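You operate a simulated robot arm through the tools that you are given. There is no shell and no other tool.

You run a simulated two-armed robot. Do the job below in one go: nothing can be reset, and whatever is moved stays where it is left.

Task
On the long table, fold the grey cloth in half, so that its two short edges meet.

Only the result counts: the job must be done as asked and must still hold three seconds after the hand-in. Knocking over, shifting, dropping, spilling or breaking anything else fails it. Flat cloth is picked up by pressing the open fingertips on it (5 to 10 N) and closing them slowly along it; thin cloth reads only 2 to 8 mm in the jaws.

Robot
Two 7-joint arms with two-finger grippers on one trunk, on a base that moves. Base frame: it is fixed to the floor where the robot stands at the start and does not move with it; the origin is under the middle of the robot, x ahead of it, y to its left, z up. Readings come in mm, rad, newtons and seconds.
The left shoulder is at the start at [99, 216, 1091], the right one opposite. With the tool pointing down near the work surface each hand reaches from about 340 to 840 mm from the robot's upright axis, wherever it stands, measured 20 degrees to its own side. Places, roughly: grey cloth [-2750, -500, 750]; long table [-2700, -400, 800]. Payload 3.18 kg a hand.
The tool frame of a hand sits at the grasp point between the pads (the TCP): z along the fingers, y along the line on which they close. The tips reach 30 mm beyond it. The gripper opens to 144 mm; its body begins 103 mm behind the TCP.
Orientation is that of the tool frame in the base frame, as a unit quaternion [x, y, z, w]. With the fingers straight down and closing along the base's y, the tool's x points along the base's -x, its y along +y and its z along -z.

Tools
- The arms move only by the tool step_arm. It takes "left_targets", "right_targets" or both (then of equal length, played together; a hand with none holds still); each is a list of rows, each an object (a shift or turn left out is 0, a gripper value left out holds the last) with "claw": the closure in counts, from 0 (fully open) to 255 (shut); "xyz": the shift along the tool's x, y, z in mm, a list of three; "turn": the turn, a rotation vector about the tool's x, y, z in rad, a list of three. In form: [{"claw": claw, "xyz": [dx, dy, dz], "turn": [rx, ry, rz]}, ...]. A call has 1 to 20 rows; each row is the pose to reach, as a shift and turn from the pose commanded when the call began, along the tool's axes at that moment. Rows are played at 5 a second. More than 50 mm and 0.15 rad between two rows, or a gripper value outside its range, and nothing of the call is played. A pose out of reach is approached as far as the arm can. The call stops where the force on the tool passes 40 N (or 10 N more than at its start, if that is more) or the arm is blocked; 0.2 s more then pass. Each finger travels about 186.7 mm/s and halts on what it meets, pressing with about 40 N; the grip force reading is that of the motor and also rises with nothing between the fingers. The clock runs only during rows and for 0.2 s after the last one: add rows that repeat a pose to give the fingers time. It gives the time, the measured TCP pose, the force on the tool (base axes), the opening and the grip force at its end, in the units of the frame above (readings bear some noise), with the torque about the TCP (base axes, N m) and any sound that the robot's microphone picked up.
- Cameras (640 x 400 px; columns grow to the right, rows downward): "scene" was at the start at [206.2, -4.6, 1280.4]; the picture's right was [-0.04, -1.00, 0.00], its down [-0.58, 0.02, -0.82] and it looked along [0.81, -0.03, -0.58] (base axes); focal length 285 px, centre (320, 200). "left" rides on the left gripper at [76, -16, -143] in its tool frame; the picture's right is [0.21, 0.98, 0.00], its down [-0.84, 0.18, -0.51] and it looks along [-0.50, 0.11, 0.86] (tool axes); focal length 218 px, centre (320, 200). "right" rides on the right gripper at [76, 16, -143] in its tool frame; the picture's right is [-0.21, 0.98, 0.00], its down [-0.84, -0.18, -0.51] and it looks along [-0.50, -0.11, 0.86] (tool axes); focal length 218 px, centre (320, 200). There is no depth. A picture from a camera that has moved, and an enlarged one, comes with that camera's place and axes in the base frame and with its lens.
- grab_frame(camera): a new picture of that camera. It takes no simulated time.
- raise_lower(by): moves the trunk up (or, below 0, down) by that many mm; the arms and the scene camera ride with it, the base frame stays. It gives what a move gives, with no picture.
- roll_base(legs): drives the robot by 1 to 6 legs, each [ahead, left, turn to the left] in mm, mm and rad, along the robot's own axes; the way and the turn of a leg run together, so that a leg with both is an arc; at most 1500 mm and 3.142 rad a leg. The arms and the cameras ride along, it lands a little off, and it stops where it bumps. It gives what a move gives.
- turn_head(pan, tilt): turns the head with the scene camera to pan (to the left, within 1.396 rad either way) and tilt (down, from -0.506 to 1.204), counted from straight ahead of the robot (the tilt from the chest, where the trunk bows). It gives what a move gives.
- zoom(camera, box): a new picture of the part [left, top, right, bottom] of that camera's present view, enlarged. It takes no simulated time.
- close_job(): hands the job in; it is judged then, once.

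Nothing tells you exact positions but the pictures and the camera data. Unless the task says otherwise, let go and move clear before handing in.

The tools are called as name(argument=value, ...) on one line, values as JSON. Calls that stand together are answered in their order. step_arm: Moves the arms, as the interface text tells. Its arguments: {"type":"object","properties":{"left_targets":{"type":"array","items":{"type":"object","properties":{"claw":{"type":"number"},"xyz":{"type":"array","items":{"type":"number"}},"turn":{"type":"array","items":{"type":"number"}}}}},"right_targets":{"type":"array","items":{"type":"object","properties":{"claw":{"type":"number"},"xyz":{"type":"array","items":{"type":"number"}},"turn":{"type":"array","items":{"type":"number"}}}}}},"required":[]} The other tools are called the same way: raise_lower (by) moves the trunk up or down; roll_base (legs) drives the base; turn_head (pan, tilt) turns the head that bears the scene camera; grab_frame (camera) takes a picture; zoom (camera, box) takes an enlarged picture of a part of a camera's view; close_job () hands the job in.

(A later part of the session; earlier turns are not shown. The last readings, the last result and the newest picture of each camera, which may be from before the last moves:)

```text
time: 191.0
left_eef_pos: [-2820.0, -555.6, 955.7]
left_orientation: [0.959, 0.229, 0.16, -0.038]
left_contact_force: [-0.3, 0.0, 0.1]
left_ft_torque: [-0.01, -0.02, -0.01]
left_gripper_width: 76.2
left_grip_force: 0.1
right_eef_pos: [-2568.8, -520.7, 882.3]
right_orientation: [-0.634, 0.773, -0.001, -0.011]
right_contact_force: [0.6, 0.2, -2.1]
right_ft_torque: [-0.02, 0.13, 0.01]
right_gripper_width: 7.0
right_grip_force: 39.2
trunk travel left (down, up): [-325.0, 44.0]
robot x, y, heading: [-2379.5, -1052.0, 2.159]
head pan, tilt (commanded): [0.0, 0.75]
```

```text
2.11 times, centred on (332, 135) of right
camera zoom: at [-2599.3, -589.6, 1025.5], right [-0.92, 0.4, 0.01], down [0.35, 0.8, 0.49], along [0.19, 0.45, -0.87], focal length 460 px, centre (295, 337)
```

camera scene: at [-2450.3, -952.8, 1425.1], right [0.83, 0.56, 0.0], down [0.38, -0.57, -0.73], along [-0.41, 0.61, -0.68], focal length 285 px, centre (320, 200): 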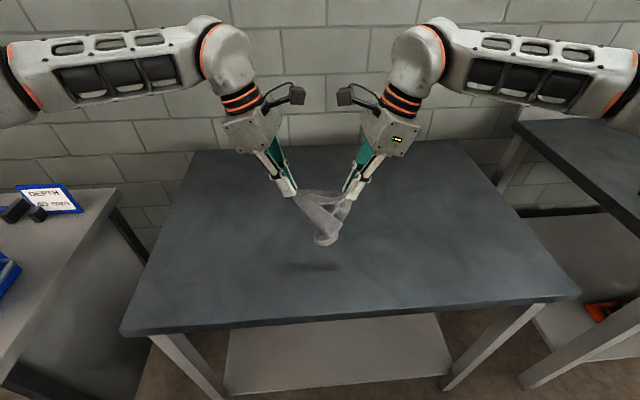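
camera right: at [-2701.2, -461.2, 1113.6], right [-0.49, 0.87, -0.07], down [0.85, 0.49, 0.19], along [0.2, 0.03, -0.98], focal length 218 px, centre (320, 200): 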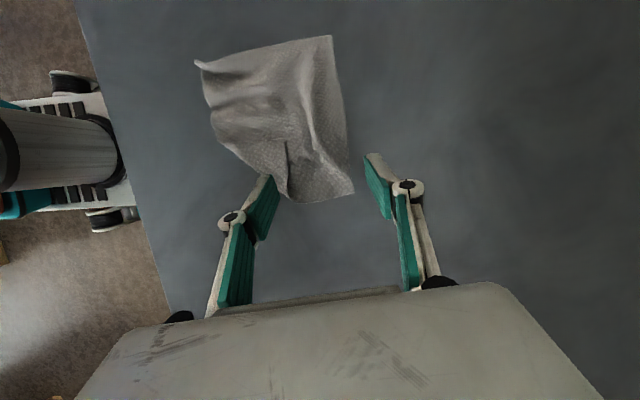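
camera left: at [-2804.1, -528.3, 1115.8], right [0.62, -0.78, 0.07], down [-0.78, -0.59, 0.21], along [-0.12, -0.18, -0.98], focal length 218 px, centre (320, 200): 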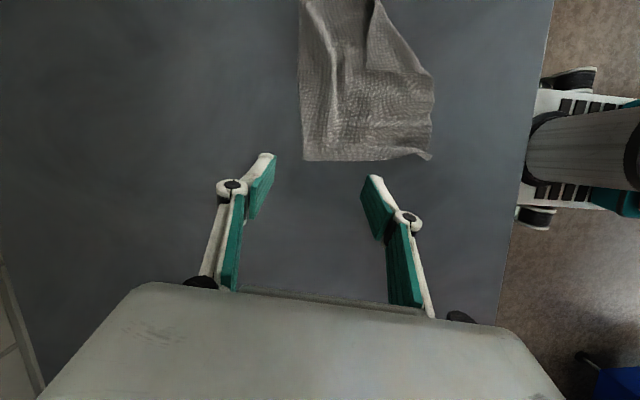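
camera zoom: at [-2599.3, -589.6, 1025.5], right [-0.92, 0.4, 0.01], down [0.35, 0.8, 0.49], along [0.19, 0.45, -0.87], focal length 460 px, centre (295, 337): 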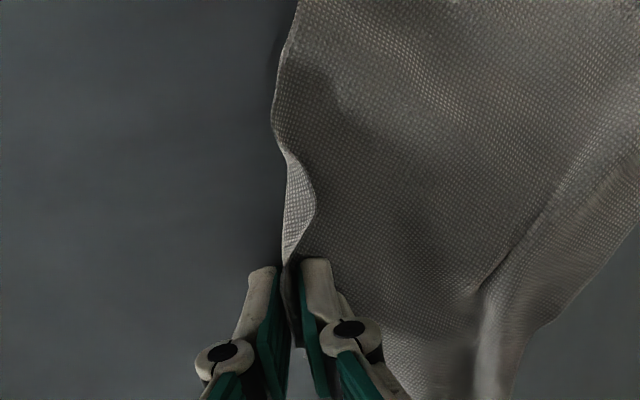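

Now the cloth is opened out with the near-right corner at the right hand. I'll release it gently and lift away.

step_arm(right_targets=[{"claw": 246}, {"claw": 236}, {"claw": 222}, {"claw": 200}, {"claw": 170}, {"claw": 140}, {"xyz": [0, 0, -8]}, {"xyz": [0, 0, -25]}, {"xyz": [0, 0, -50]}, {"xyz": [20, -20, -75]}, {"xyz": [40, -50, -90]}])

step_arm(left_targets=[{"xyz": [-5, 0, -15]}, {"xyz": [-20, 0, -35]}, {"xyz": [-45, 0, -50]}, {"xyz": [-75, 0, -60]}])

zoom(camera="scene", box=[270, 190, 390, 275])

grab_frame(camera="scene")

```text
time: 193.4
left_eef_pos: [-2819.2, -555.4, 956.6]
left_orientation: [0.96, 0.227, 0.159, -0.038]
left_contact_force: [-0.1, -0.4, 0.5]
left_ft_torque: [-0.02, 0.02, 0.03]
left_gripper_width: 76.5
left_grip_force: 0.0
right_eef_pos: [-2526.5, -567.6, 974.3]
right_orientation: [-0.635, 0.772, 0.0, -0.01]
right_contact_force: [0.1, 0.4, 0.7]
right_ft_torque: [0.02, -0.02, 0.0]
right_gripper_width: 65.3
right_grip_force: 0.2
trunk travel left (down, up): [-325.0, 44.0]
robot x, y, heading: [-2380.2, -1052.5, 2.161]
head pan, tilt (commanded): [0.0, 0.75]
```

```text
time: 194.4
left_eef_pos: [-2900.5, -595.1, 986.7]
left_orientation: [0.959, 0.228, 0.161, -0.038]
left_contact_force: [0.4, -1.3, -0.5]
left_ft_torque: [0.01, 0.0, 0.01]
left_gripper_width: 76.3
left_grip_force: 0.1
right_eef_pos: [-2527.0, -568.0, 974.0]
right_orientation: [-0.634, 0.773, -0.001, -0.011]
right_contact_force: [-0.9, 0.0, -0.1]
right_ft_torque: [0.02, -0.01, 0.02]
right_gripper_width: 64.7
right_grip_force: 0.0
trunk travel left (down, up): [-325.0, 44.0]
robot x, y, heading: [-2381.2, -1053.5, 2.16]
head pan, tilt (commanded): [0.0, 0.75]
```

```text
4.71 times, centred on (330, 232) of scene
camera zoom: at [-2451.6, -952.4, 1425.0], right [0.83, 0.56, 0.0], down [0.38, -0.57, -0.73], along [-0.41, 0.61, -0.68], focal length 1341 px, centre (273, 47)
```

zoom: 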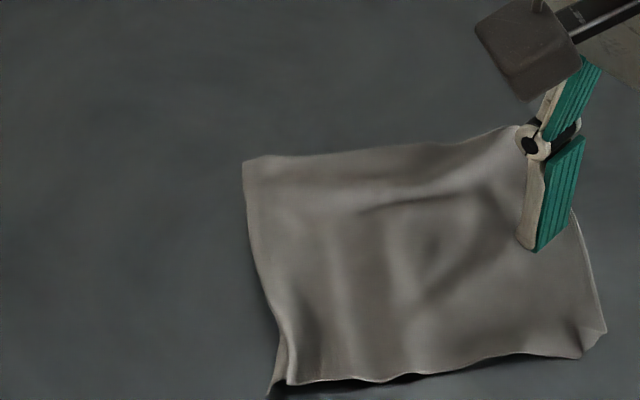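

```text
taken
camera scene: at [-2451.6, -952.4, 1425.0], right [0.83, 0.56, 0.0], down [0.38, -0.57, -0.73], along [-0.41, 0.61, -0.68], focal length 285 px, centre (320, 200)
```

scene: 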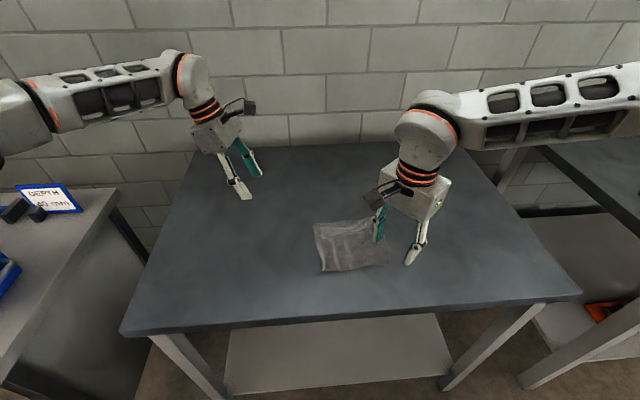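

The cloth is open again, only wavy (about 170 mm long instead of 200). I'll place both hands with wide-open fingers on its left and right parts to stretch it flat sideways.

step_arm(left_targets=[{"xyz": [24.1, 11.4, 19.1], "claw": 78}, {"xyz": [48.2, 22.9, 38.3]}, {"xyz": [72.3, 34.3, 57.4]}, {"xyz": [96.5, 45.8, 76.5]}, {"xyz": [120.6, 57.2, 95.6]}, {"xyz": [144.7, 68.7, 114.8]}, {"xyz": [168.8, 80.1, 133.9]}, {"xyz": [168.8, 80.1, 133.9]}], right_targets=[{"xyz": [-10.6, 12.3, 0], "turn": [-0.0157, 0.0454, 0.0941], "claw": 78}, {"xyz": [-21.2, 24.7, 5], "turn": [-0.0313, 0.0908, 0.1883]}, {"xyz": [-31.8, 37, 12], "turn": [-0.047, 0.1362, 0.2824]}, {"xyz": [-42.5, 49.3, 22], "turn": [-0.0627, 0.1816, 0.3766]}, {"xyz": [-53.1, 61.6, 34], "turn": [-0.0784, 0.227, 0.4707]}, {"xyz": [-63.7, 74, 46], "turn": [-0.094, 0.2724, 0.5649]}, {"xyz": [-74.3, 86.3, 59], "turn": [-0.1097, 0.3178, 0.659]}, {"xyz": [-74.3, 86.3, 59], "turn": [-0.1097, 0.3178, 0.659]}])

grab_frame(camera="left")

grab_frame(camera="right")

zoom(camera="scene", box=[270, 190, 410, 290])

```text
time: 196.2
left_eef_pos: [-2683.4, -575.6, 917.3]
left_orientation: [0.96, 0.229, 0.159, -0.039]
left_contact_force: [-0.4, -0.6, 0.4]
left_ft_torque: [0.01, -0.03, 0.03]
left_gripper_width: 100.1
left_grip_force: 0.1
right_eef_pos: [-2600.0, -479.1, 914.5]
right_orientation: [-0.342, 0.923, -0.062, -0.163]
right_contact_force: [0.2, -0.6, 0.5]
right_ft_torque: [-0.01, -0.02, -0.02]
right_gripper_width: 99.9
right_grip_force: 0.0
trunk travel left (down, up): [-325.0, 44.0]
robot x, y, heading: [-2383.7, -1052.1, 2.161]
head pan, tilt (commanded): [0.0, 0.75]
```

```text
taken
camera left: at [-2668.7, -548.8, 1075.9], right [0.62, -0.78, 0.07], down [-0.78, -0.59, 0.21], along [-0.12, -0.18, -0.98], focal length 218 px, centre (320, 200)
```

left: 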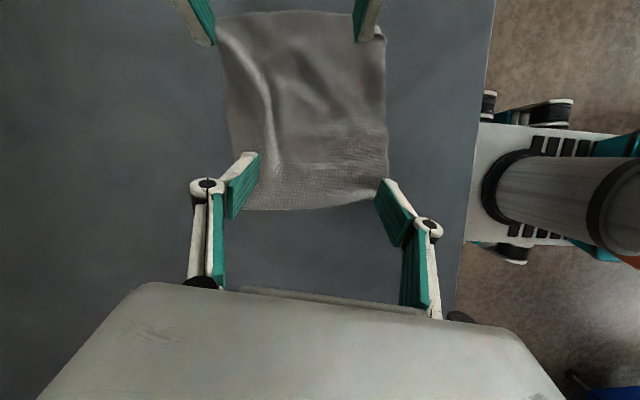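

```text
taken
camera right: at [-2628.1, -480.8, 1073.2], right [-0.49, 0.87, -0.07], down [0.85, 0.49, 0.19], along [0.2, 0.03, -0.98], focal length 218 px, centre (320, 200)
```

right: 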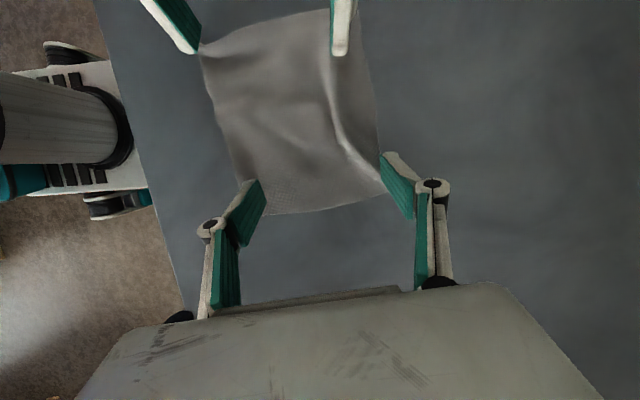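

```text
4.00 times, centred on (340, 240) of scene
camera zoom: at [-2451.2, -952.5, 1425.1], right [0.83, 0.56, 0.0], down [0.38, -0.57, -0.73], along [-0.41, 0.61, -0.68], focal length 1140 px, centre (240, 40)
```

zoom: 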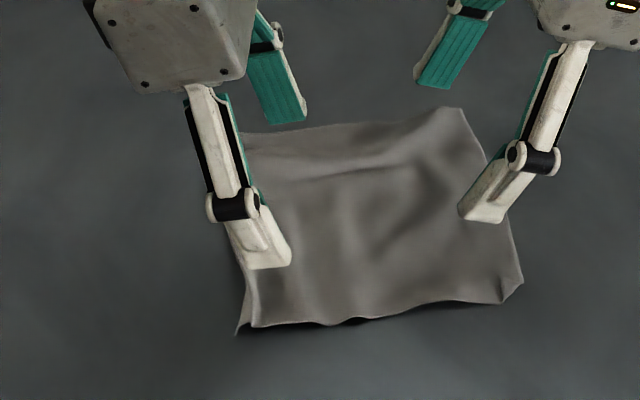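

Both hands are in place over the left and right parts. I'll narrow the fingers to about 80 mm so they land on the cloth, and lower them.

step_arm(left_targets=[{"xyz": [-3, 0, 8.5], "claw": 113}, {"xyz": [-6, 0, 18]}, {"xyz": [-9, 0, 26.5]}, {"xyz": [-10, 0, 29.5]}, {"xyz": [-10, 0, 29.5]}], right_targets=[{"xyz": [-3, 0, 8.5], "claw": 113}, {"xyz": [-6, 0, 18]}, {"xyz": [-8.5, 0, 25]}, {"xyz": [-9.2, 0, 27]}, {"xyz": [-9.2, 0, 27]}])

grab_frame(camera="left")

grab_frame(camera="right")

```text
time: 197.4
left_eef_pos: [-2681.4, -575.0, 884.5]
left_orientation: [0.959, 0.23, 0.159, -0.039]
left_contact_force: [0.1, -0.4, -0.2]
left_ft_torque: [-0.03, -0.02, -0.01]
left_gripper_width: 80.2
left_grip_force: 0.1
right_eef_pos: [-2599.4, -480.6, 885.9]
right_orientation: [-0.343, 0.923, -0.062, -0.163]
right_contact_force: [-0.3, -0.4, -0.4]
right_ft_torque: [0.0, 0.01, -0.01]
right_gripper_width: 80.3
right_grip_force: 0.0
trunk travel left (down, up): [-325.0, 44.0]
robot x, y, heading: [-2382.1, -1053.4, 2.163]
head pan, tilt (commanded): [0.0, 0.75]
```

```text
taken
camera left: at [-2667.7, -548.2, 1044.7], right [0.62, -0.78, 0.07], down [-0.78, -0.59, 0.21], along [-0.12, -0.18, -0.98], focal length 218 px, centre (320, 200)
```

left: 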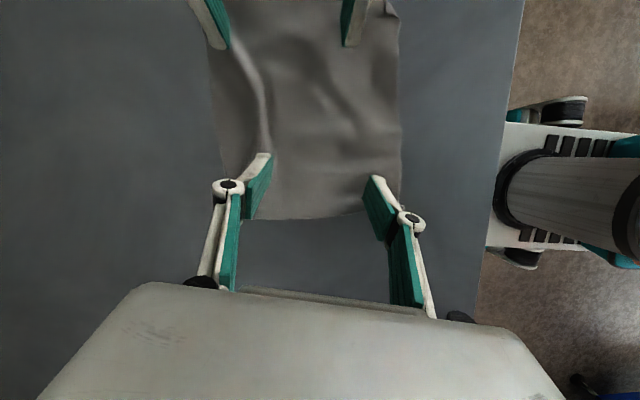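

```text
taken
camera right: at [-2628.0, -481.7, 1044.8], right [-0.49, 0.87, -0.07], down [0.85, 0.49, 0.19], along [0.2, 0.03, -0.98], focal length 218 px, centre (320, 200)
```

right: 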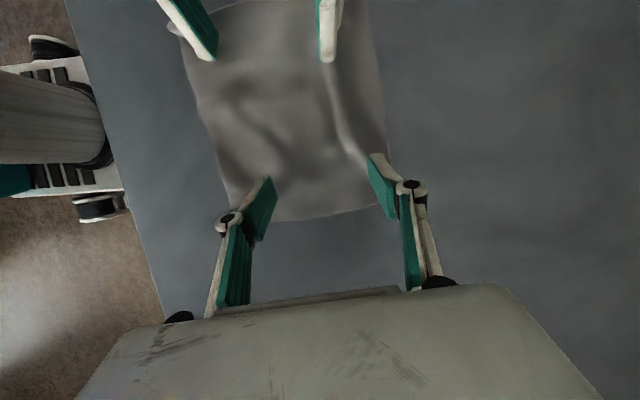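

step_arm(left_targets=[{"xyz": [-0.5, 0, 1.5]}, {"xyz": [-1, 0, 3]}, {"xyz": [-1, 0, 3]}], right_targets=[{"xyz": [-0.6, 0, 1.8]}, {"xyz": [-1.3, 0, 4]}, {"xyz": [-1.3, 0, 4]}])

```text
time: 198.2
left_eef_pos: [-2682.4, -575.1, 881.6]
left_orientation: [0.96, 0.228, 0.159, -0.039]
left_contact_force: [0.2, 0.0, 0.3]
left_ft_torque: [0.02, -0.04, 0.0]
left_gripper_width: 80.2
left_grip_force: 0.1
right_eef_pos: [-2599.6, -479.7, 881.1]
right_orientation: [-0.343, 0.923, -0.062, -0.163]
right_contact_force: [0.1, -0.3, -0.3]
right_ft_torque: [0.02, -0.03, -0.03]
right_gripper_width: 80.3
right_grip_force: 0.0
trunk travel left (down, up): [-325.0, 44.0]
robot x, y, heading: [-2385.3, -1055.2, 2.16]
head pan, tilt (commanded): [0.0, 0.75]
```

step_arm(left_targets=[{"xyz": [-0.4, 0, 1.2]}, {"xyz": [-0.7, 0, 2]}, {"xyz": [-0.7, 0, 2]}], right_targets=[{"xyz": [-0.4, 0, 1.2]}, {"xyz": [-0.7, 0, 2]}, {"xyz": [-0.7, 0, 2]}])

```text
time: 199.0
left_eef_pos: [-2681.2, -575.1, 881.2]
left_orientation: [0.959, 0.229, 0.16, -0.039]
left_contact_force: [-0.5, 0.7, 4.8]
left_ft_torque: [-0.14, -0.1, 0.0]
left_gripper_width: 80.8
left_grip_force: 0.3
right_eef_pos: [-2599.9, -479.4, 880.9]
right_orientation: [-0.343, 0.923, -0.061, -0.164]
right_contact_force: [0.6, 1.4, 5.1]
right_ft_torque: [0.03, -0.03, -0.01]
right_gripper_width: 80.8
right_grip_force: 0.4
trunk travel left (down, up): [-325.0, 44.0]
robot x, y, heading: [-2383.8, -1054.0, 2.16]
head pan, tilt (commanded): [0.0, 0.75]
```

Both hands press with about 5 N. I'll pull them apart by 15 mm each to stretch the cloth.

step_arm(left_targets=[{"xyz": [-2.8, 0.4, -1]}, {"xyz": [-5.6, 0.7, -1.9]}, {"xyz": [-8.5, 1.1, -2.9]}, {"xyz": [-11.3, 1.4, -3.9]}, {"xyz": [-14.1, 1.8, -4.8]}, {"xyz": [-14.1, 1.8, -4.8]}], right_targets=[{"xyz": [-2.8, -0.4, -1]}, {"xyz": [-5.6, -0.7, -1.9]}, {"xyz": [-8.5, -1.1, -2.9]}, {"xyz": [-11.3, -1.4, -3.9]}, {"xyz": [-14.1, -1.8, -4.8]}, {"xyz": [-14.1, -1.8, -4.8]}])

grab_frame(camera="left")

grab_frame(camera="right")

zoom(camera="scene", box=[270, 190, 410, 290])

```text
time: 200.4
left_eef_pos: [-2694.0, -584.1, 880.9]
left_orientation: [0.959, 0.228, 0.162, -0.04]
left_contact_force: [5.7, 3.4, 7.6]
left_ft_torque: [0.0, -0.15, 0.07]
left_gripper_width: 81.4
left_grip_force: 0.2
right_eef_pos: [-2585.8, -471.5, 880.2]
right_orientation: [-0.342, 0.923, -0.061, -0.165]
right_contact_force: [-5.3, -3.8, 8.1]
right_ft_torque: [-0.2, 0.07, -0.1]
right_gripper_width: 80.7
right_grip_force: 0.6
trunk travel left (down, up): [-325.0, 44.0]
robot x, y, heading: [-2384.2, -1052.2, 2.158]
head pan, tilt (commanded): [0.0, 0.75]
```

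```text
taken
camera left: at [-2679.8, -557.4, 1040.4], right [0.62, -0.78, 0.07], down [-0.78, -0.59, 0.21], along [-0.12, -0.18, -0.98], focal length 218 px, centre (320, 200)
```

left: 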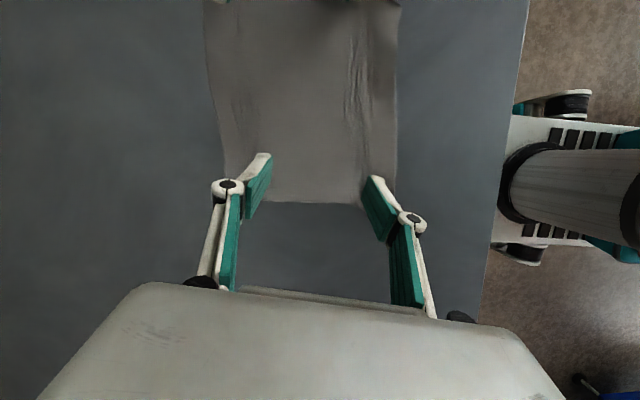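

```text
taken
camera right: at [-2615.4, -474.4, 1039.5], right [-0.49, 0.87, -0.07], down [0.85, 0.49, 0.19], along [0.2, 0.03, -0.98], focal length 218 px, centre (320, 200)
```

right: 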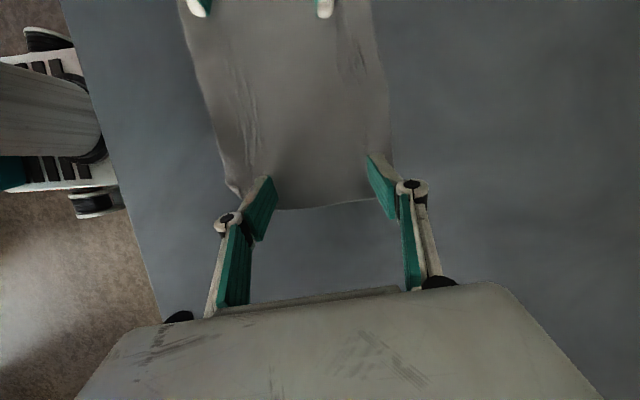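

```text
4.00 times, centred on (340, 240) of scene
camera zoom: at [-2450.2, -953.0, 1425.2], right [0.83, 0.56, 0.0], down [0.38, -0.57, -0.73], along [-0.41, 0.61, -0.68], focal length 1140 px, centre (240, 40)
```

zoom: 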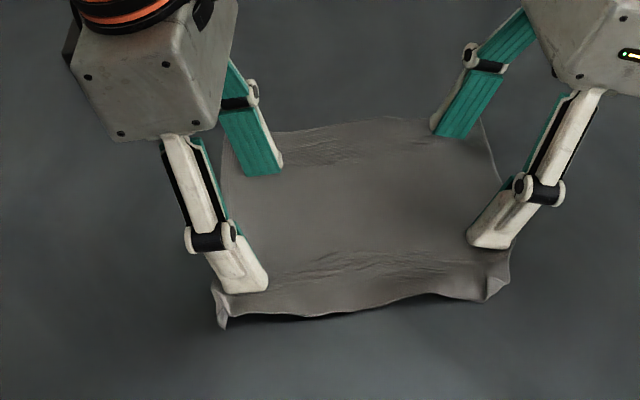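

The cloth is now stretched flat between the hands. I'll lift both hands straight off and measure it.

step_arm(left_targets=[{"xyz": [1.5, 0, -4.5]}, {"xyz": [6.5, 0, -19]}, {"xyz": [13, 0, -38]}, {"xyz": [-15, 0, -60]}, {"xyz": [-50, 0, -80]}, {"xyz": [-90, 0, -95]}, {"xyz": [-130, 0, -105]}], right_targets=[{"xyz": [1.5, 0, -4.5]}, {"xyz": [6.5, 0, -19]}, {"xyz": [13, 0, -38]}, {"xyz": [-10, 0, -55]}, {"xyz": [-40, 0, -70]}, {"xyz": [-70, 0, -80]}, {"xyz": [-90, 0, -85]}])

zoom(camera="scene", box=[270, 190, 410, 290])

grab_frame(camera="scene")

```text
time: 202.0
left_eef_pos: [-2835.7, -654.4, 937.3]
left_orientation: [0.959, 0.228, 0.161, -0.039]
left_contact_force: [-0.2, 0.7, -0.1]
left_ft_torque: [0.03, -0.02, 0.0]
left_gripper_width: 80.5
left_grip_force: 0.1
right_eef_pos: [-2501.1, -397.4, 928.9]
right_orientation: [-0.343, 0.923, -0.062, -0.163]
right_contact_force: [0.5, 0.1, -0.4]
right_ft_torque: [-0.01, 0.01, -0.01]
right_gripper_width: 80.1
right_grip_force: 0.0
trunk travel left (down, up): [-325.0, 44.0]
robot x, y, heading: [-2381.9, -1056.5, 2.164]
head pan, tilt (commanded): [0.0, 0.75]
```

```text
4.00 times, centred on (340, 240) of scene
camera zoom: at [-2451.3, -952.5, 1425.0], right [0.83, 0.56, 0.0], down [0.38, -0.57, -0.73], along [-0.41, 0.61, -0.68], focal length 1140 px, centre (240, 40)
```

zoom: 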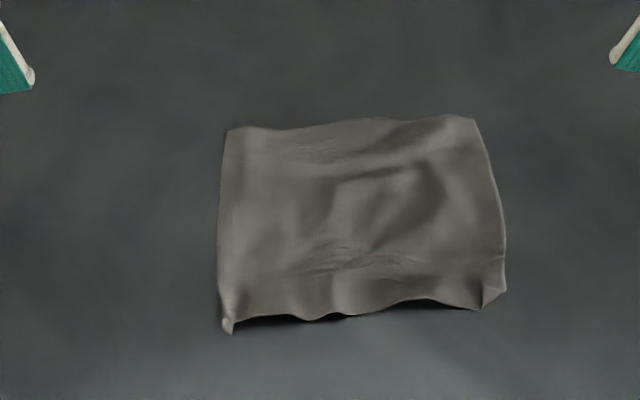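

```text
taken
camera scene: at [-2451.3, -952.5, 1425.0], right [0.83, 0.56, 0.0], down [0.38, -0.57, -0.73], along [-0.41, 0.61, -0.68], focal length 285 px, centre (320, 200)
```

scene: 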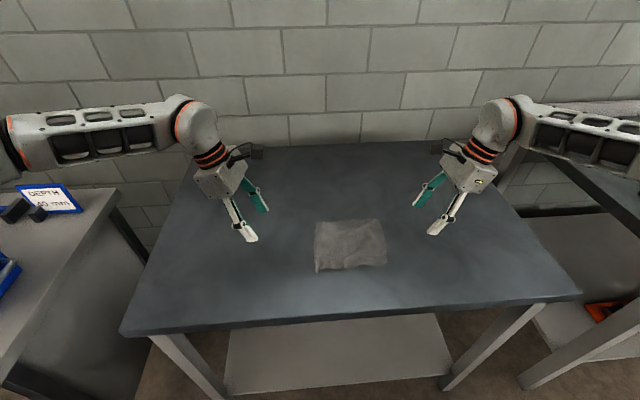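

The cloth lies open, about 170 × 155 mm with gentle waves, centred near (574, −72). To make its short edges face the hands, I'll rotate it 90° by pressing with the right hand's open fingertips; first I move the hand upright over its centre.

step_arm(right_targets=[{"xyz": [30, -1.9, 5], "turn": [0, -0.055, 0], "claw": 78}, {"xyz": [60.5, -3.8, 18], "turn": [0, -0.11, 0]}, {"xyz": [90.8, -5.7, 32], "turn": [0, -0.165, 0]}, {"xyz": [121, -7.7, 46], "turn": [0, -0.22, 0]}, {"xyz": [151, -9.6, 60], "turn": [0, -0.275, 0]}, {"xyz": [181.5, -11.5, 72.7], "turn": [0, -0.33, 0]}, {"xyz": [181.5, -11.5, 72.7], "turn": [0, -0.33, 0]}])

grab_frame(camera="right")

```text
time: 203.6
left_eef_pos: [-2834.4, -652.7, 937.0]
left_orientation: [0.96, 0.228, 0.159, -0.038]
left_contact_force: [-0.3, 0.4, 0.0]
left_ft_torque: [-0.02, 0.02, -0.02]
left_gripper_width: 80.2
left_grip_force: 0.1
right_eef_pos: [-2640.6, -532.9, 921.6]
right_orientation: [-0.347, 0.938, -0.003, -0.01]
right_contact_force: [-0.8, 0.3, -0.2]
right_ft_torque: [-0.02, 0.04, 0.01]
right_gripper_width: 100.1
right_grip_force: 0.0
trunk travel left (down, up): [-325.0, 44.0]
robot x, y, heading: [-2380.1, -1052.8, 2.161]
head pan, tilt (commanded): [0.0, 0.75]
```

```text
taken
camera right: at [-2707.6, -568.8, 1064.9], right [-0.48, 0.88, -0.01], down [0.76, 0.42, 0.49], along [0.43, 0.23, -0.87], focal length 218 px, centre (320, 200)
```

right: 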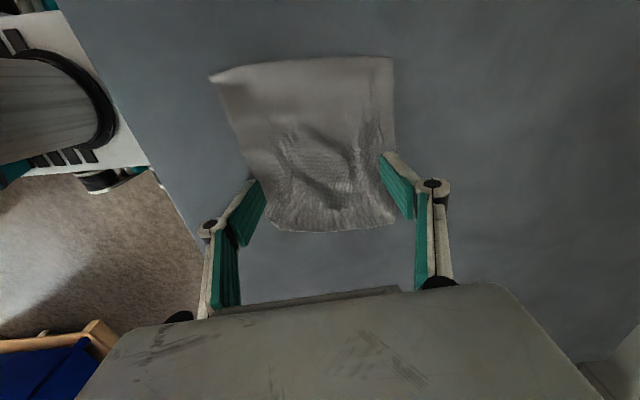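

step_arm(right_targets=[{"xyz": [0, 0, 12], "claw": 113}, {"xyz": [0, 0, 24]}, {"xyz": [0, 0, 34]}, {"xyz": [0, 0, 40]}, {"xyz": [0, 0, 41.5]}, {"xyz": [0, 0, 41.5]}])

```text
time: 205.0
left_eef_pos: [-2835.6, -653.5, 936.9]
left_orientation: [0.96, 0.228, 0.159, -0.039]
left_contact_force: [0.5, 0.2, 0.3]
left_ft_torque: [0.0, -0.01, 0.03]
left_gripper_width: 80.3
left_grip_force: 0.1
right_eef_pos: [-2643.0, -533.3, 881.6]
right_orientation: [-0.347, 0.938, -0.004, -0.009]
right_contact_force: [0.8, -0.1, 0.1]
right_ft_torque: [-0.02, -0.01, 0.02]
right_gripper_width: 80.2
right_grip_force: 0.0
trunk travel left (down, up): [-325.0, 44.0]
robot x, y, heading: [-2386.2, -1053.5, 2.163]
head pan, tilt (commanded): [0.0, 0.75]
```

step_arm(right_targets=[{"xyz": [0, 0, 1.2]}, {"xyz": [0, 0, 2.4]}, {"xyz": [0, 0, 2.4]}])

```text
time: 205.8
left_eef_pos: [-2835.2, -654.5, 936.3]
left_orientation: [0.959, 0.23, 0.159, -0.039]
left_contact_force: [-0.2, -0.6, 0.0]
left_ft_torque: [-0.03, 0.02, 0.0]
left_gripper_width: 80.0
left_grip_force: 0.1
right_eef_pos: [-2642.3, -534.2, 879.3]
right_orientation: [-0.348, 0.937, -0.004, -0.012]
right_contact_force: [-0.6, -0.3, 1.2]
right_ft_torque: [0.06, 0.03, -0.03]
right_gripper_width: 80.4
right_grip_force: 0.2
trunk travel left (down, up): [-325.0, 44.0]
robot x, y, heading: [-2383.4, -1050.3, 2.16]
head pan, tilt (commanded): [0.0, 0.75]
```

step_arm(right_targets=[{"xyz": [0, 0, 0.7]}, {"xyz": [0, 0, 1.0]}, {"xyz": [0, 0, 1.0]}])

```text
time: 206.6
left_eef_pos: [-2835.6, -654.5, 937.3]
left_orientation: [0.96, 0.229, 0.159, -0.039]
left_contact_force: [-0.7, 0.6, -0.1]
left_ft_torque: [0.01, 0.0, -0.02]
left_gripper_width: 80.3
left_grip_force: 0.1
right_eef_pos: [-2641.4, -534.0, 877.8]
right_orientation: [-0.347, 0.938, -0.004, -0.009]
right_contact_force: [0.1, -0.3, 8.4]
right_ft_torque: [0.03, -0.04, 0.02]
right_gripper_width: 81.0
right_grip_force: 0.3
trunk travel left (down, up): [-325.0, 44.0]
robot x, y, heading: [-2381.2, -1053.6, 2.159]
head pan, tilt (commanded): [0.0, 0.75]
```

I'm pressing with 8 N. I'll first true up a slight tilt of the hand, then rotate the cloth.

step_arm(right_targets=[{"turn": [0, -0.02, 0]}, {"turn": [0, -0.02, 0]}])

step_arm(right_targets=[{"xyz": [4.5, 0.8, 0], "turn": [0, 0, -0.098]}, {"xyz": [9, 1.6, 0], "turn": [0, 0, -0.196]}, {"xyz": [13.5, 2.4, 0], "turn": [0, 0, -0.294]}, {"xyz": [18, 3.2, 0], "turn": [0, 0, -0.392]}, {"xyz": [22.5, 4, 0], "turn": [0, 0, -0.49]}, {"xyz": [27, 4.8, 0], "turn": [0, 0, -0.589]}, {"xyz": [31.5, 5.6, 0], "turn": [0, 0, -0.687]}, {"xyz": [36, 6.4, 0], "turn": [0, 0, -0.785]}])

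grab_frame(camera="right")

zoom(camera="scene", box=[260, 190, 400, 290])

```text
time: 207.2
left_eef_pos: [-2835.0, -653.7, 938.0]
left_orientation: [0.96, 0.228, 0.16, -0.038]
left_contact_force: [0.4, -0.3, 0.6]
left_ft_torque: [0.03, -0.01, -0.01]
left_gripper_width: 80.1
left_grip_force: 0.0
right_eef_pos: [-2642.2, -534.4, 879.3]
right_orientation: [-0.348, 0.938, 0.001, 0.0]
right_contact_force: [1.0, -0.2, 11.8]
right_ft_torque: [0.05, 0.05, 0.01]
right_gripper_width: 78.1
right_grip_force: 0.1
trunk travel left (down, up): [-325.0, 44.0]
robot x, y, heading: [-2382.0, -1054.7, 2.16]
head pan, tilt (commanded): [0.0, 0.75]
```

```text
time: 209.0
left_eef_pos: [-2835.2, -654.7, 937.7]
left_orientation: [0.96, 0.229, 0.16, -0.039]
left_contact_force: [-1.1, 0.0, 0.2]
left_ft_torque: [0.0, 0.02, 0.0]
left_gripper_width: 80.2
left_grip_force: 0.1
right_eef_pos: [-2673.1, -551.3, 877.7]
right_orientation: [-0.681, 0.732, 0.0, -0.001]
right_contact_force: [0.1, 0.3, 11.0]
right_ft_torque: [0.02, 0.06, 0.01]
right_gripper_width: 79.2
right_grip_force: 0.0
trunk travel left (down, up): [-325.0, 44.0]
robot x, y, heading: [-2380.6, -1055.3, 2.16]
head pan, tilt (commanded): [0.0, 0.75]
```

```text
taken
camera right: at [-2695.9, -627.1, 1019.3], right [-0.96, 0.28, 0.0], down [0.24, 0.83, 0.51], along [0.14, 0.49, -0.86], focal length 218 px, centre (320, 200)
```

right: 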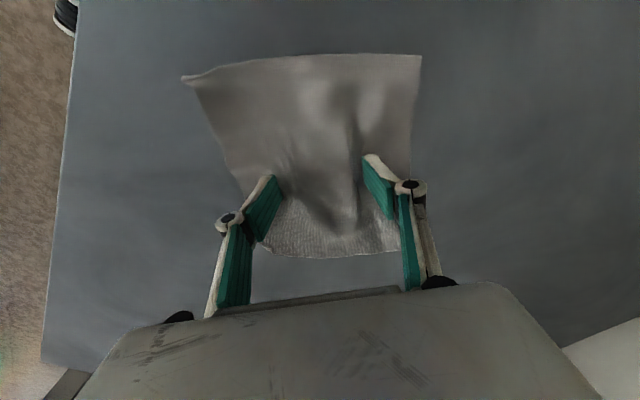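

```text
4.00 times, centred on (330, 240) of scene
camera zoom: at [-2450.4, -952.7, 1425.1], right [0.83, 0.56, 0.0], down [0.38, -0.57, -0.73], along [-0.41, 0.61, -0.68], focal length 1140 px, centre (280, 40)
```

zoom: 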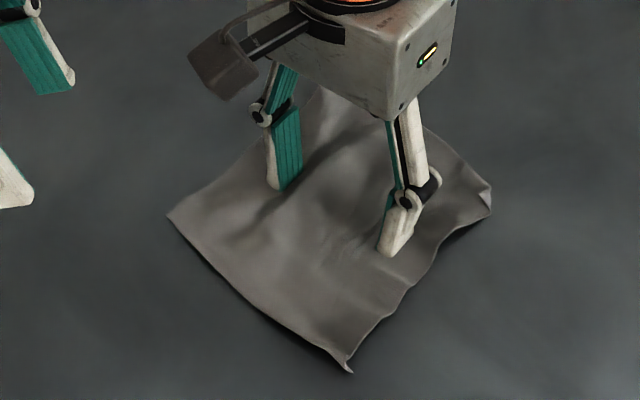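

The cloth turns rigidly with the hand. I'll do the second half of the rotation.

step_arm(right_targets=[{"xyz": [2.6, 3.7, 0], "turn": [0, 0, -0.098]}, {"xyz": [5.2, 7.4, 0], "turn": [0, 0, -0.196]}, {"xyz": [7.7, 11.1, 0], "turn": [0, 0, -0.294]}, {"xyz": [10.3, 14.8, 0], "turn": [0, 0, -0.392]}, {"xyz": [12.9, 18.5, 0], "turn": [0, 0, -0.49]}, {"xyz": [15.5, 22.2, 0], "turn": [0, 0, -0.589]}, {"xyz": [18, 25.9, 0], "turn": [0, 0, -0.687]}, {"xyz": [20.6, 29.6, 0], "turn": [0, 0, -0.785]}])

grab_frame(camera="right")

zoom(camera="scene", box=[250, 190, 390, 290])

```text
time: 210.8
left_eef_pos: [-2835.9, -654.1, 937.8]
left_orientation: [0.96, 0.228, 0.16, -0.039]
left_contact_force: [-0.4, 0.1, 0.5]
left_ft_torque: [-0.02, 0.03, 0.02]
left_gripper_width: 80.1
left_grip_force: 0.1
right_eef_pos: [-2703.9, -572.2, 878.0]
right_orientation: [0.909, -0.416, 0.0, 0.001]
right_contact_force: [0.3, 0.8, 11.3]
right_ft_torque: [-0.05, 0.05, -0.02]
right_gripper_width: 78.9
right_grip_force: 0.0
trunk travel left (down, up): [-325.0, 44.0]
robot x, y, heading: [-2382.0, -1054.7, 2.163]
head pan, tilt (commanded): [0.0, 0.75]
```

```text
taken
camera right: at [-2667.8, -639.3, 1019.5], right [-0.88, -0.48, 0.0], down [-0.41, 0.76, 0.51], along [-0.24, 0.44, -0.86], focal length 218 px, centre (320, 200)
```

right: 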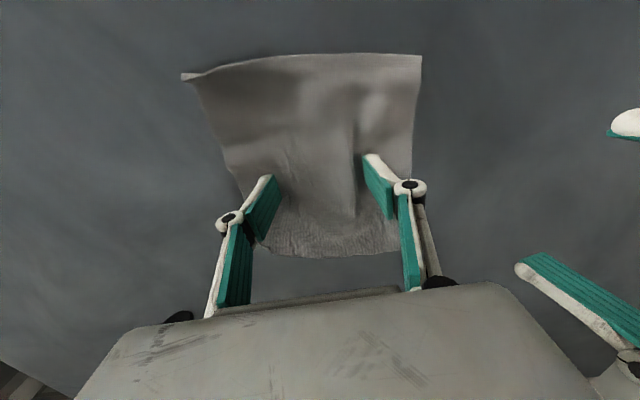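

```text
4.00 times, centred on (320, 240) of scene
camera zoom: at [-2450.4, -952.8, 1425.1], right [0.83, 0.56, 0.0], down [0.38, -0.57, -0.73], along [-0.41, 0.61, -0.68], focal length 1140 px, centre (320, 40)
```

zoom: 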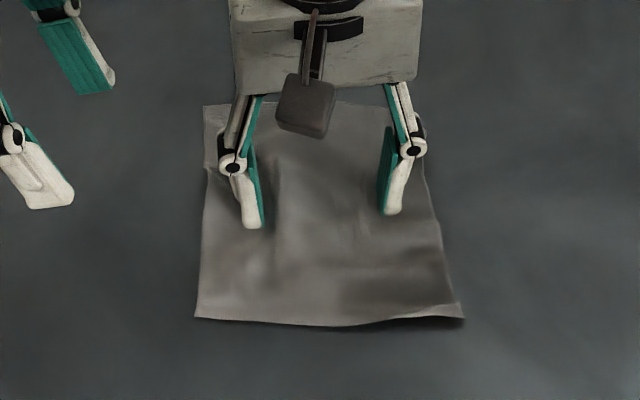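

The cloth is now turned so that its short edges are the near and far ones. I'll lift the right hand away and measure.

step_arm(right_targets=[{"xyz": [0, 0, -5]}, {"xyz": [0, 0, -20]}, {"xyz": [0, 0, -40]}, {"xyz": [0, -30, -55]}, {"xyz": [0, -70, -65]}, {"xyz": [0, -110, -70]}, {"xyz": [0, -150, -70]}, {"xyz": [0, -190, -70]}])

zoom(camera="scene", box=[250, 190, 390, 290])

```text
time: 212.6
left_eef_pos: [-2834.1, -653.7, 937.6]
left_orientation: [0.96, 0.228, 0.16, -0.039]
left_contact_force: [-0.3, -0.3, -0.7]
left_ft_torque: [-0.05, -0.01, -0.01]
left_gripper_width: 80.2
left_grip_force: 0.1
right_eef_pos: [-2558.2, -447.5, 947.6]
right_orientation: [0.909, -0.417, 0.0, 0.0]
right_contact_force: [1.0, -0.5, 0.8]
right_ft_torque: [0.0, 0.03, -0.02]
right_gripper_width: 80.2
right_grip_force: 0.1
trunk travel left (down, up): [-325.0, 44.0]
robot x, y, heading: [-2380.5, -1055.1, 2.166]
head pan, tilt (commanded): [0.0, 0.75]
```

```text
4.00 times, centred on (320, 240) of scene
camera zoom: at [-2449.6, -951.4, 1425.0], right [0.83, 0.56, 0.0], down [0.38, -0.57, -0.73], along [-0.41, 0.61, -0.68], focal length 1140 px, centre (320, 40)
```

zoom: 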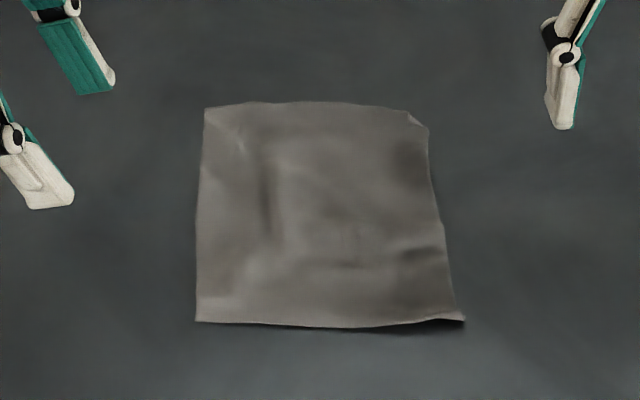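

The cloth measures about 171 mm front-to-back and 157 mm across, square to me. The far-right corner looks slightly bent; I'll zoom in on it.

zoom(camera="scene", box=[320, 200, 376, 240])

zoom(camera="scene", box=[280, 200, 370, 280])

grab_frame(camera="right")

```text
10.00 times, centred on (348, 220) of scene
camera zoom: at [-2449.6, -951.4, 1425.0], right [0.83, 0.56, 0.0], down [0.38, -0.57, -0.73], along [-0.41, 0.61, -0.68], focal length 2849 px, centre (40, 0)
```

zoom: 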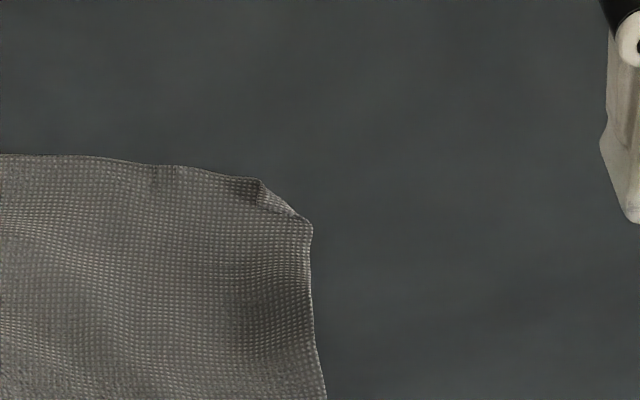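

```text
5.00 times, centred on (325, 240) of scene
camera zoom: at [-2449.6, -951.4, 1425.0], right [0.83, 0.56, 0.0], down [0.38, -0.57, -0.73], along [-0.41, 0.61, -0.68], focal length 1424 px, centre (295, 0)
```

zoom: 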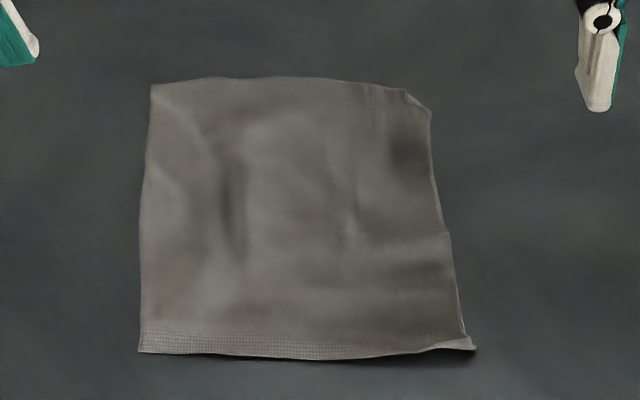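

```text
taken
camera right: at [-2521.5, -514.9, 1087.9], right [-0.88, -0.48, 0.0], down [-0.41, 0.76, 0.51], along [-0.24, 0.44, -0.86], focal length 218 px, centre (320, 200)
```

right: 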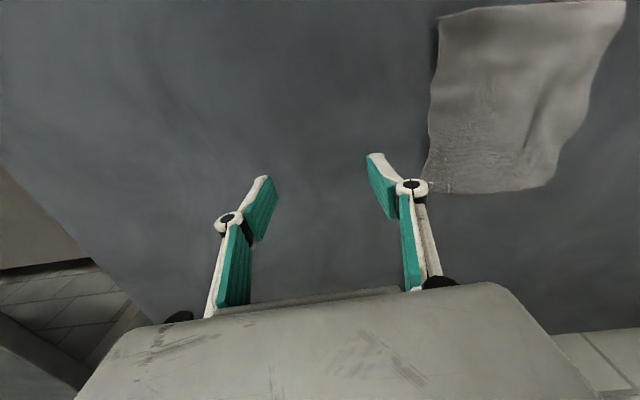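

The far-right corner tip is just slightly turned up, so I'll make the far edge the moving one. I'll bring both hands over its two corners in the facing posture, outer fingers beyond the far edge.

step_arm(left_targets=[{"xyz": [0, 0, 0], "claw": 120}, {"xyz": [0, 0, 0], "claw": 160}, {"xyz": [0, 0, 0], "claw": 198}, {"xyz": [0, 0, 0]}, {"xyz": [0, 0, 0]}, {"xyz": [0, 0, 0]}, {"xyz": [0, 0, 0]}, {"xyz": [5, -20, 2]}, {"xyz": [15, -42, 8]}, {"xyz": [32, -63, 20]}, {"xyz": [50, -78, 33]}, {"xyz": [65.3, -83.9, 45.6]}, {"xyz": [65.3, -83.9, 45.6]}], right_targets=[{"turn": [-0.0216, 0.0216, 0.1295], "claw": 198}, {"turn": [-0.0432, 0.0432, 0.2591]}, {"turn": [-0.0647, 0.0648, 0.3886]}, {"turn": [-0.0863, 0.0864, 0.5182]}, {"turn": [-0.1079, 0.108, 0.6477]}, {"turn": [-0.1295, 0.1296, 0.7773]}, {"turn": [-0.151, 0.1511, 0.9068]}, {"xyz": [-12, 20, 0], "turn": [-0.1726, 0.1727, 1.0363]}, {"xyz": [-26, 44, 5], "turn": [-0.1942, 0.1943, 1.1659]}, {"xyz": [-40, 70, 12], "turn": [-0.2158, 0.2159, 1.2954]}, {"xyz": [-54, 97, 22], "turn": [-0.2373, 0.2375, 1.425]}, {"xyz": [-66.1, 122.2, 32], "turn": [-0.2589, 0.2591, 1.5545]}, {"xyz": [-66.1, 122.2, 32], "turn": [-0.2589, 0.2591, 1.5545]}])

zoom(camera="left", box=[224, 80, 416, 230])

zoom(camera="right", box=[224, 80, 416, 230])

grab_frame(camera="scene")

```text
time: 215.4
left_eef_pos: [-2804.9, -545.4, 915.5]
left_orientation: [0.96, 0.228, 0.159, -0.039]
left_contact_force: [-0.4, -0.6, 1.1]
left_ft_torque: [0.01, -0.02, -0.03]
left_gripper_width: 32.1
left_grip_force: 0.0
right_eef_pos: [-2696.9, -475.2, 915.8]
right_orientation: [-0.343, 0.925, -0.058, -0.155]
right_contact_force: [0.1, 0.2, 0.4]
right_ft_torque: [0.01, 0.04, 0.02]
right_gripper_width: 32.2
right_grip_force: 0.0
trunk travel left (down, up): [-325.0, 44.0]
robot x, y, heading: [-2383.1, -1051.0, 2.158]
head pan, tilt (commanded): [0.0, 0.75]
```

```text
2.67 times, centred on (320, 155) of left
camera zoom: at [-2789.9, -518.1, 1075.1], right [0.62, -0.78, 0.07], down [-0.78, -0.59, 0.21], along [-0.12, -0.18, -0.98], focal length 582 px, centre (320, 320)
```

zoom: 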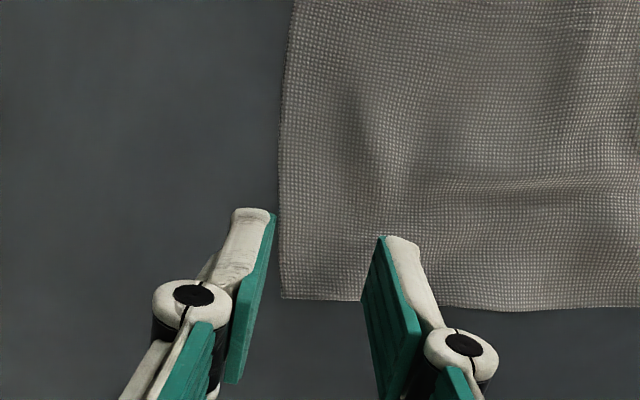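

```text
2.67 times, centred on (320, 155) of right
camera zoom: at [-2727.4, -479.9, 1073.8], right [-0.49, 0.87, -0.07], down [0.85, 0.49, 0.21], along [0.21, 0.04, -0.98], focal length 582 px, centre (320, 320)
```

zoom: 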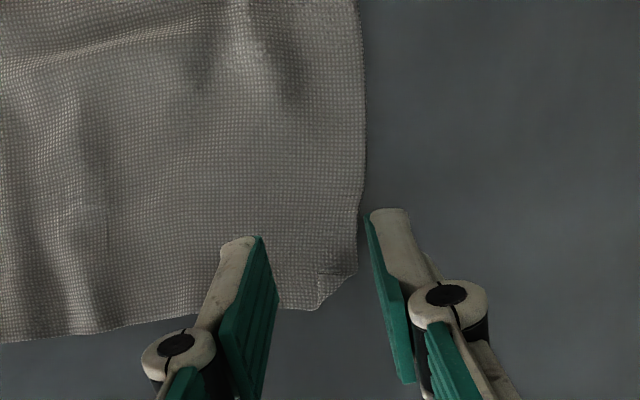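

```text
taken
camera scene: at [-2450.5, -952.1, 1425.1], right [0.83, 0.56, 0.0], down [0.38, -0.57, -0.73], along [-0.41, 0.61, -0.68], focal length 285 px, centre (320, 200)
```

scene: 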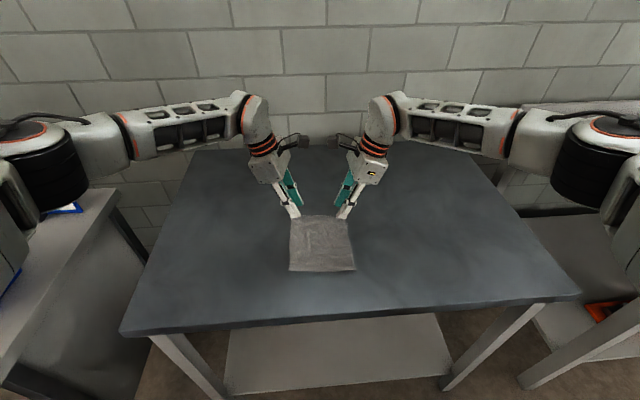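

Both jaws line up with the far corners. I'll lower them close to contact with small corrections.

step_arm(left_targets=[{"xyz": [-2, -1, 9]}, {"xyz": [-4, -2, 18]}, {"xyz": [-6, -2, 27]}, {"xyz": [-6.6, -2, 31]}, {"xyz": [-6.6, -2, 31]}], right_targets=[{"xyz": [-3, 1, 9]}, {"xyz": [-6, 2, 18]}, {"xyz": [-9, 2, 27]}, {"xyz": [-10, 2, 29.5]}, {"xyz": [-10, 2, 29.5]}])

zoom(camera="left", box=[224, 80, 416, 230])

zoom(camera="right", box=[224, 80, 416, 230])

```text
time: 216.6
left_eef_pos: [-2802.0, -540.6, 883.2]
left_orientation: [0.959, 0.229, 0.16, -0.04]
left_contact_force: [0.1, -1.3, 0.5]
left_ft_torque: [0.01, 0.02, -0.03]
left_gripper_width: 32.2
left_grip_force: 0.1
right_eef_pos: [-2697.0, -474.6, 884.9]
right_orientation: [-0.343, 0.925, -0.058, -0.155]
right_contact_force: [-0.5, -0.7, 0.1]
right_ft_torque: [0.02, -0.01, -0.04]
right_gripper_width: 31.8
right_grip_force: 0.1
trunk travel left (down, up): [-325.0, 44.0]
robot x, y, heading: [-2380.4, -1051.5, 2.162]
head pan, tilt (commanded): [0.0, 0.75]
```

```text
2.67 times, centred on (320, 155) of left
camera zoom: at [-2787.2, -514.0, 1043.0], right [0.62, -0.78, 0.07], down [-0.78, -0.59, 0.21], along [-0.12, -0.18, -0.98], focal length 582 px, centre (320, 320)
```

zoom: 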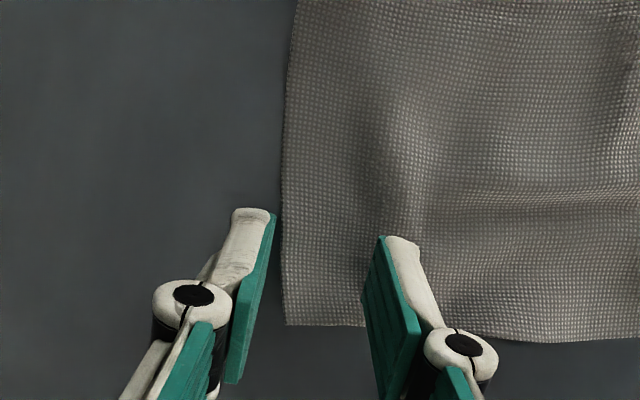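

```text
2.67 times, centred on (320, 155) of right
camera zoom: at [-2728.9, -479.1, 1042.6], right [-0.49, 0.87, -0.07], down [0.85, 0.49, 0.21], along [0.21, 0.04, -0.98], focal length 582 px, centre (320, 320)
```

zoom: 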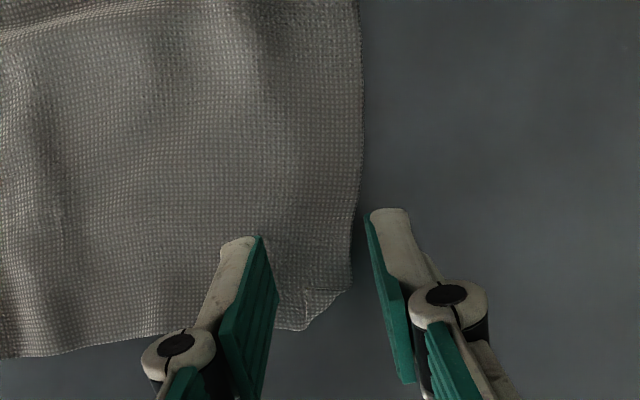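

step_arm(left_targets=[{"xyz": [-0.3, 0, 1]}, {"xyz": [-0.6, 0, 1.8]}, {"xyz": [-0.6, 0, 1.8]}], right_targets=[{"xyz": [-0.4, 0, 1.2]}, {"xyz": [-0.8, 0, 2.4]}, {"xyz": [-0.8, 0, 2.4]}])

```text
time: 217.4
left_eef_pos: [-2802.7, -541.4, 881.7]
left_orientation: [0.959, 0.229, 0.159, -0.041]
left_contact_force: [-0.1, 0.4, 6.9]
left_ft_torque: [-0.12, -0.04, -0.06]
left_gripper_width: 31.7
left_grip_force: 0.0
right_eef_pos: [-2698.9, -474.4, 882.3]
right_orientation: [-0.343, 0.925, -0.057, -0.155]
right_contact_force: [-0.1, -0.2, 2.1]
right_ft_torque: [-0.03, -0.02, 0.0]
right_gripper_width: 31.9
right_grip_force: 0.1
trunk travel left (down, up): [-325.0, 44.0]
robot x, y, heading: [-2383.8, -1052.8, 2.165]
head pan, tilt (commanded): [0.0, 0.75]
```

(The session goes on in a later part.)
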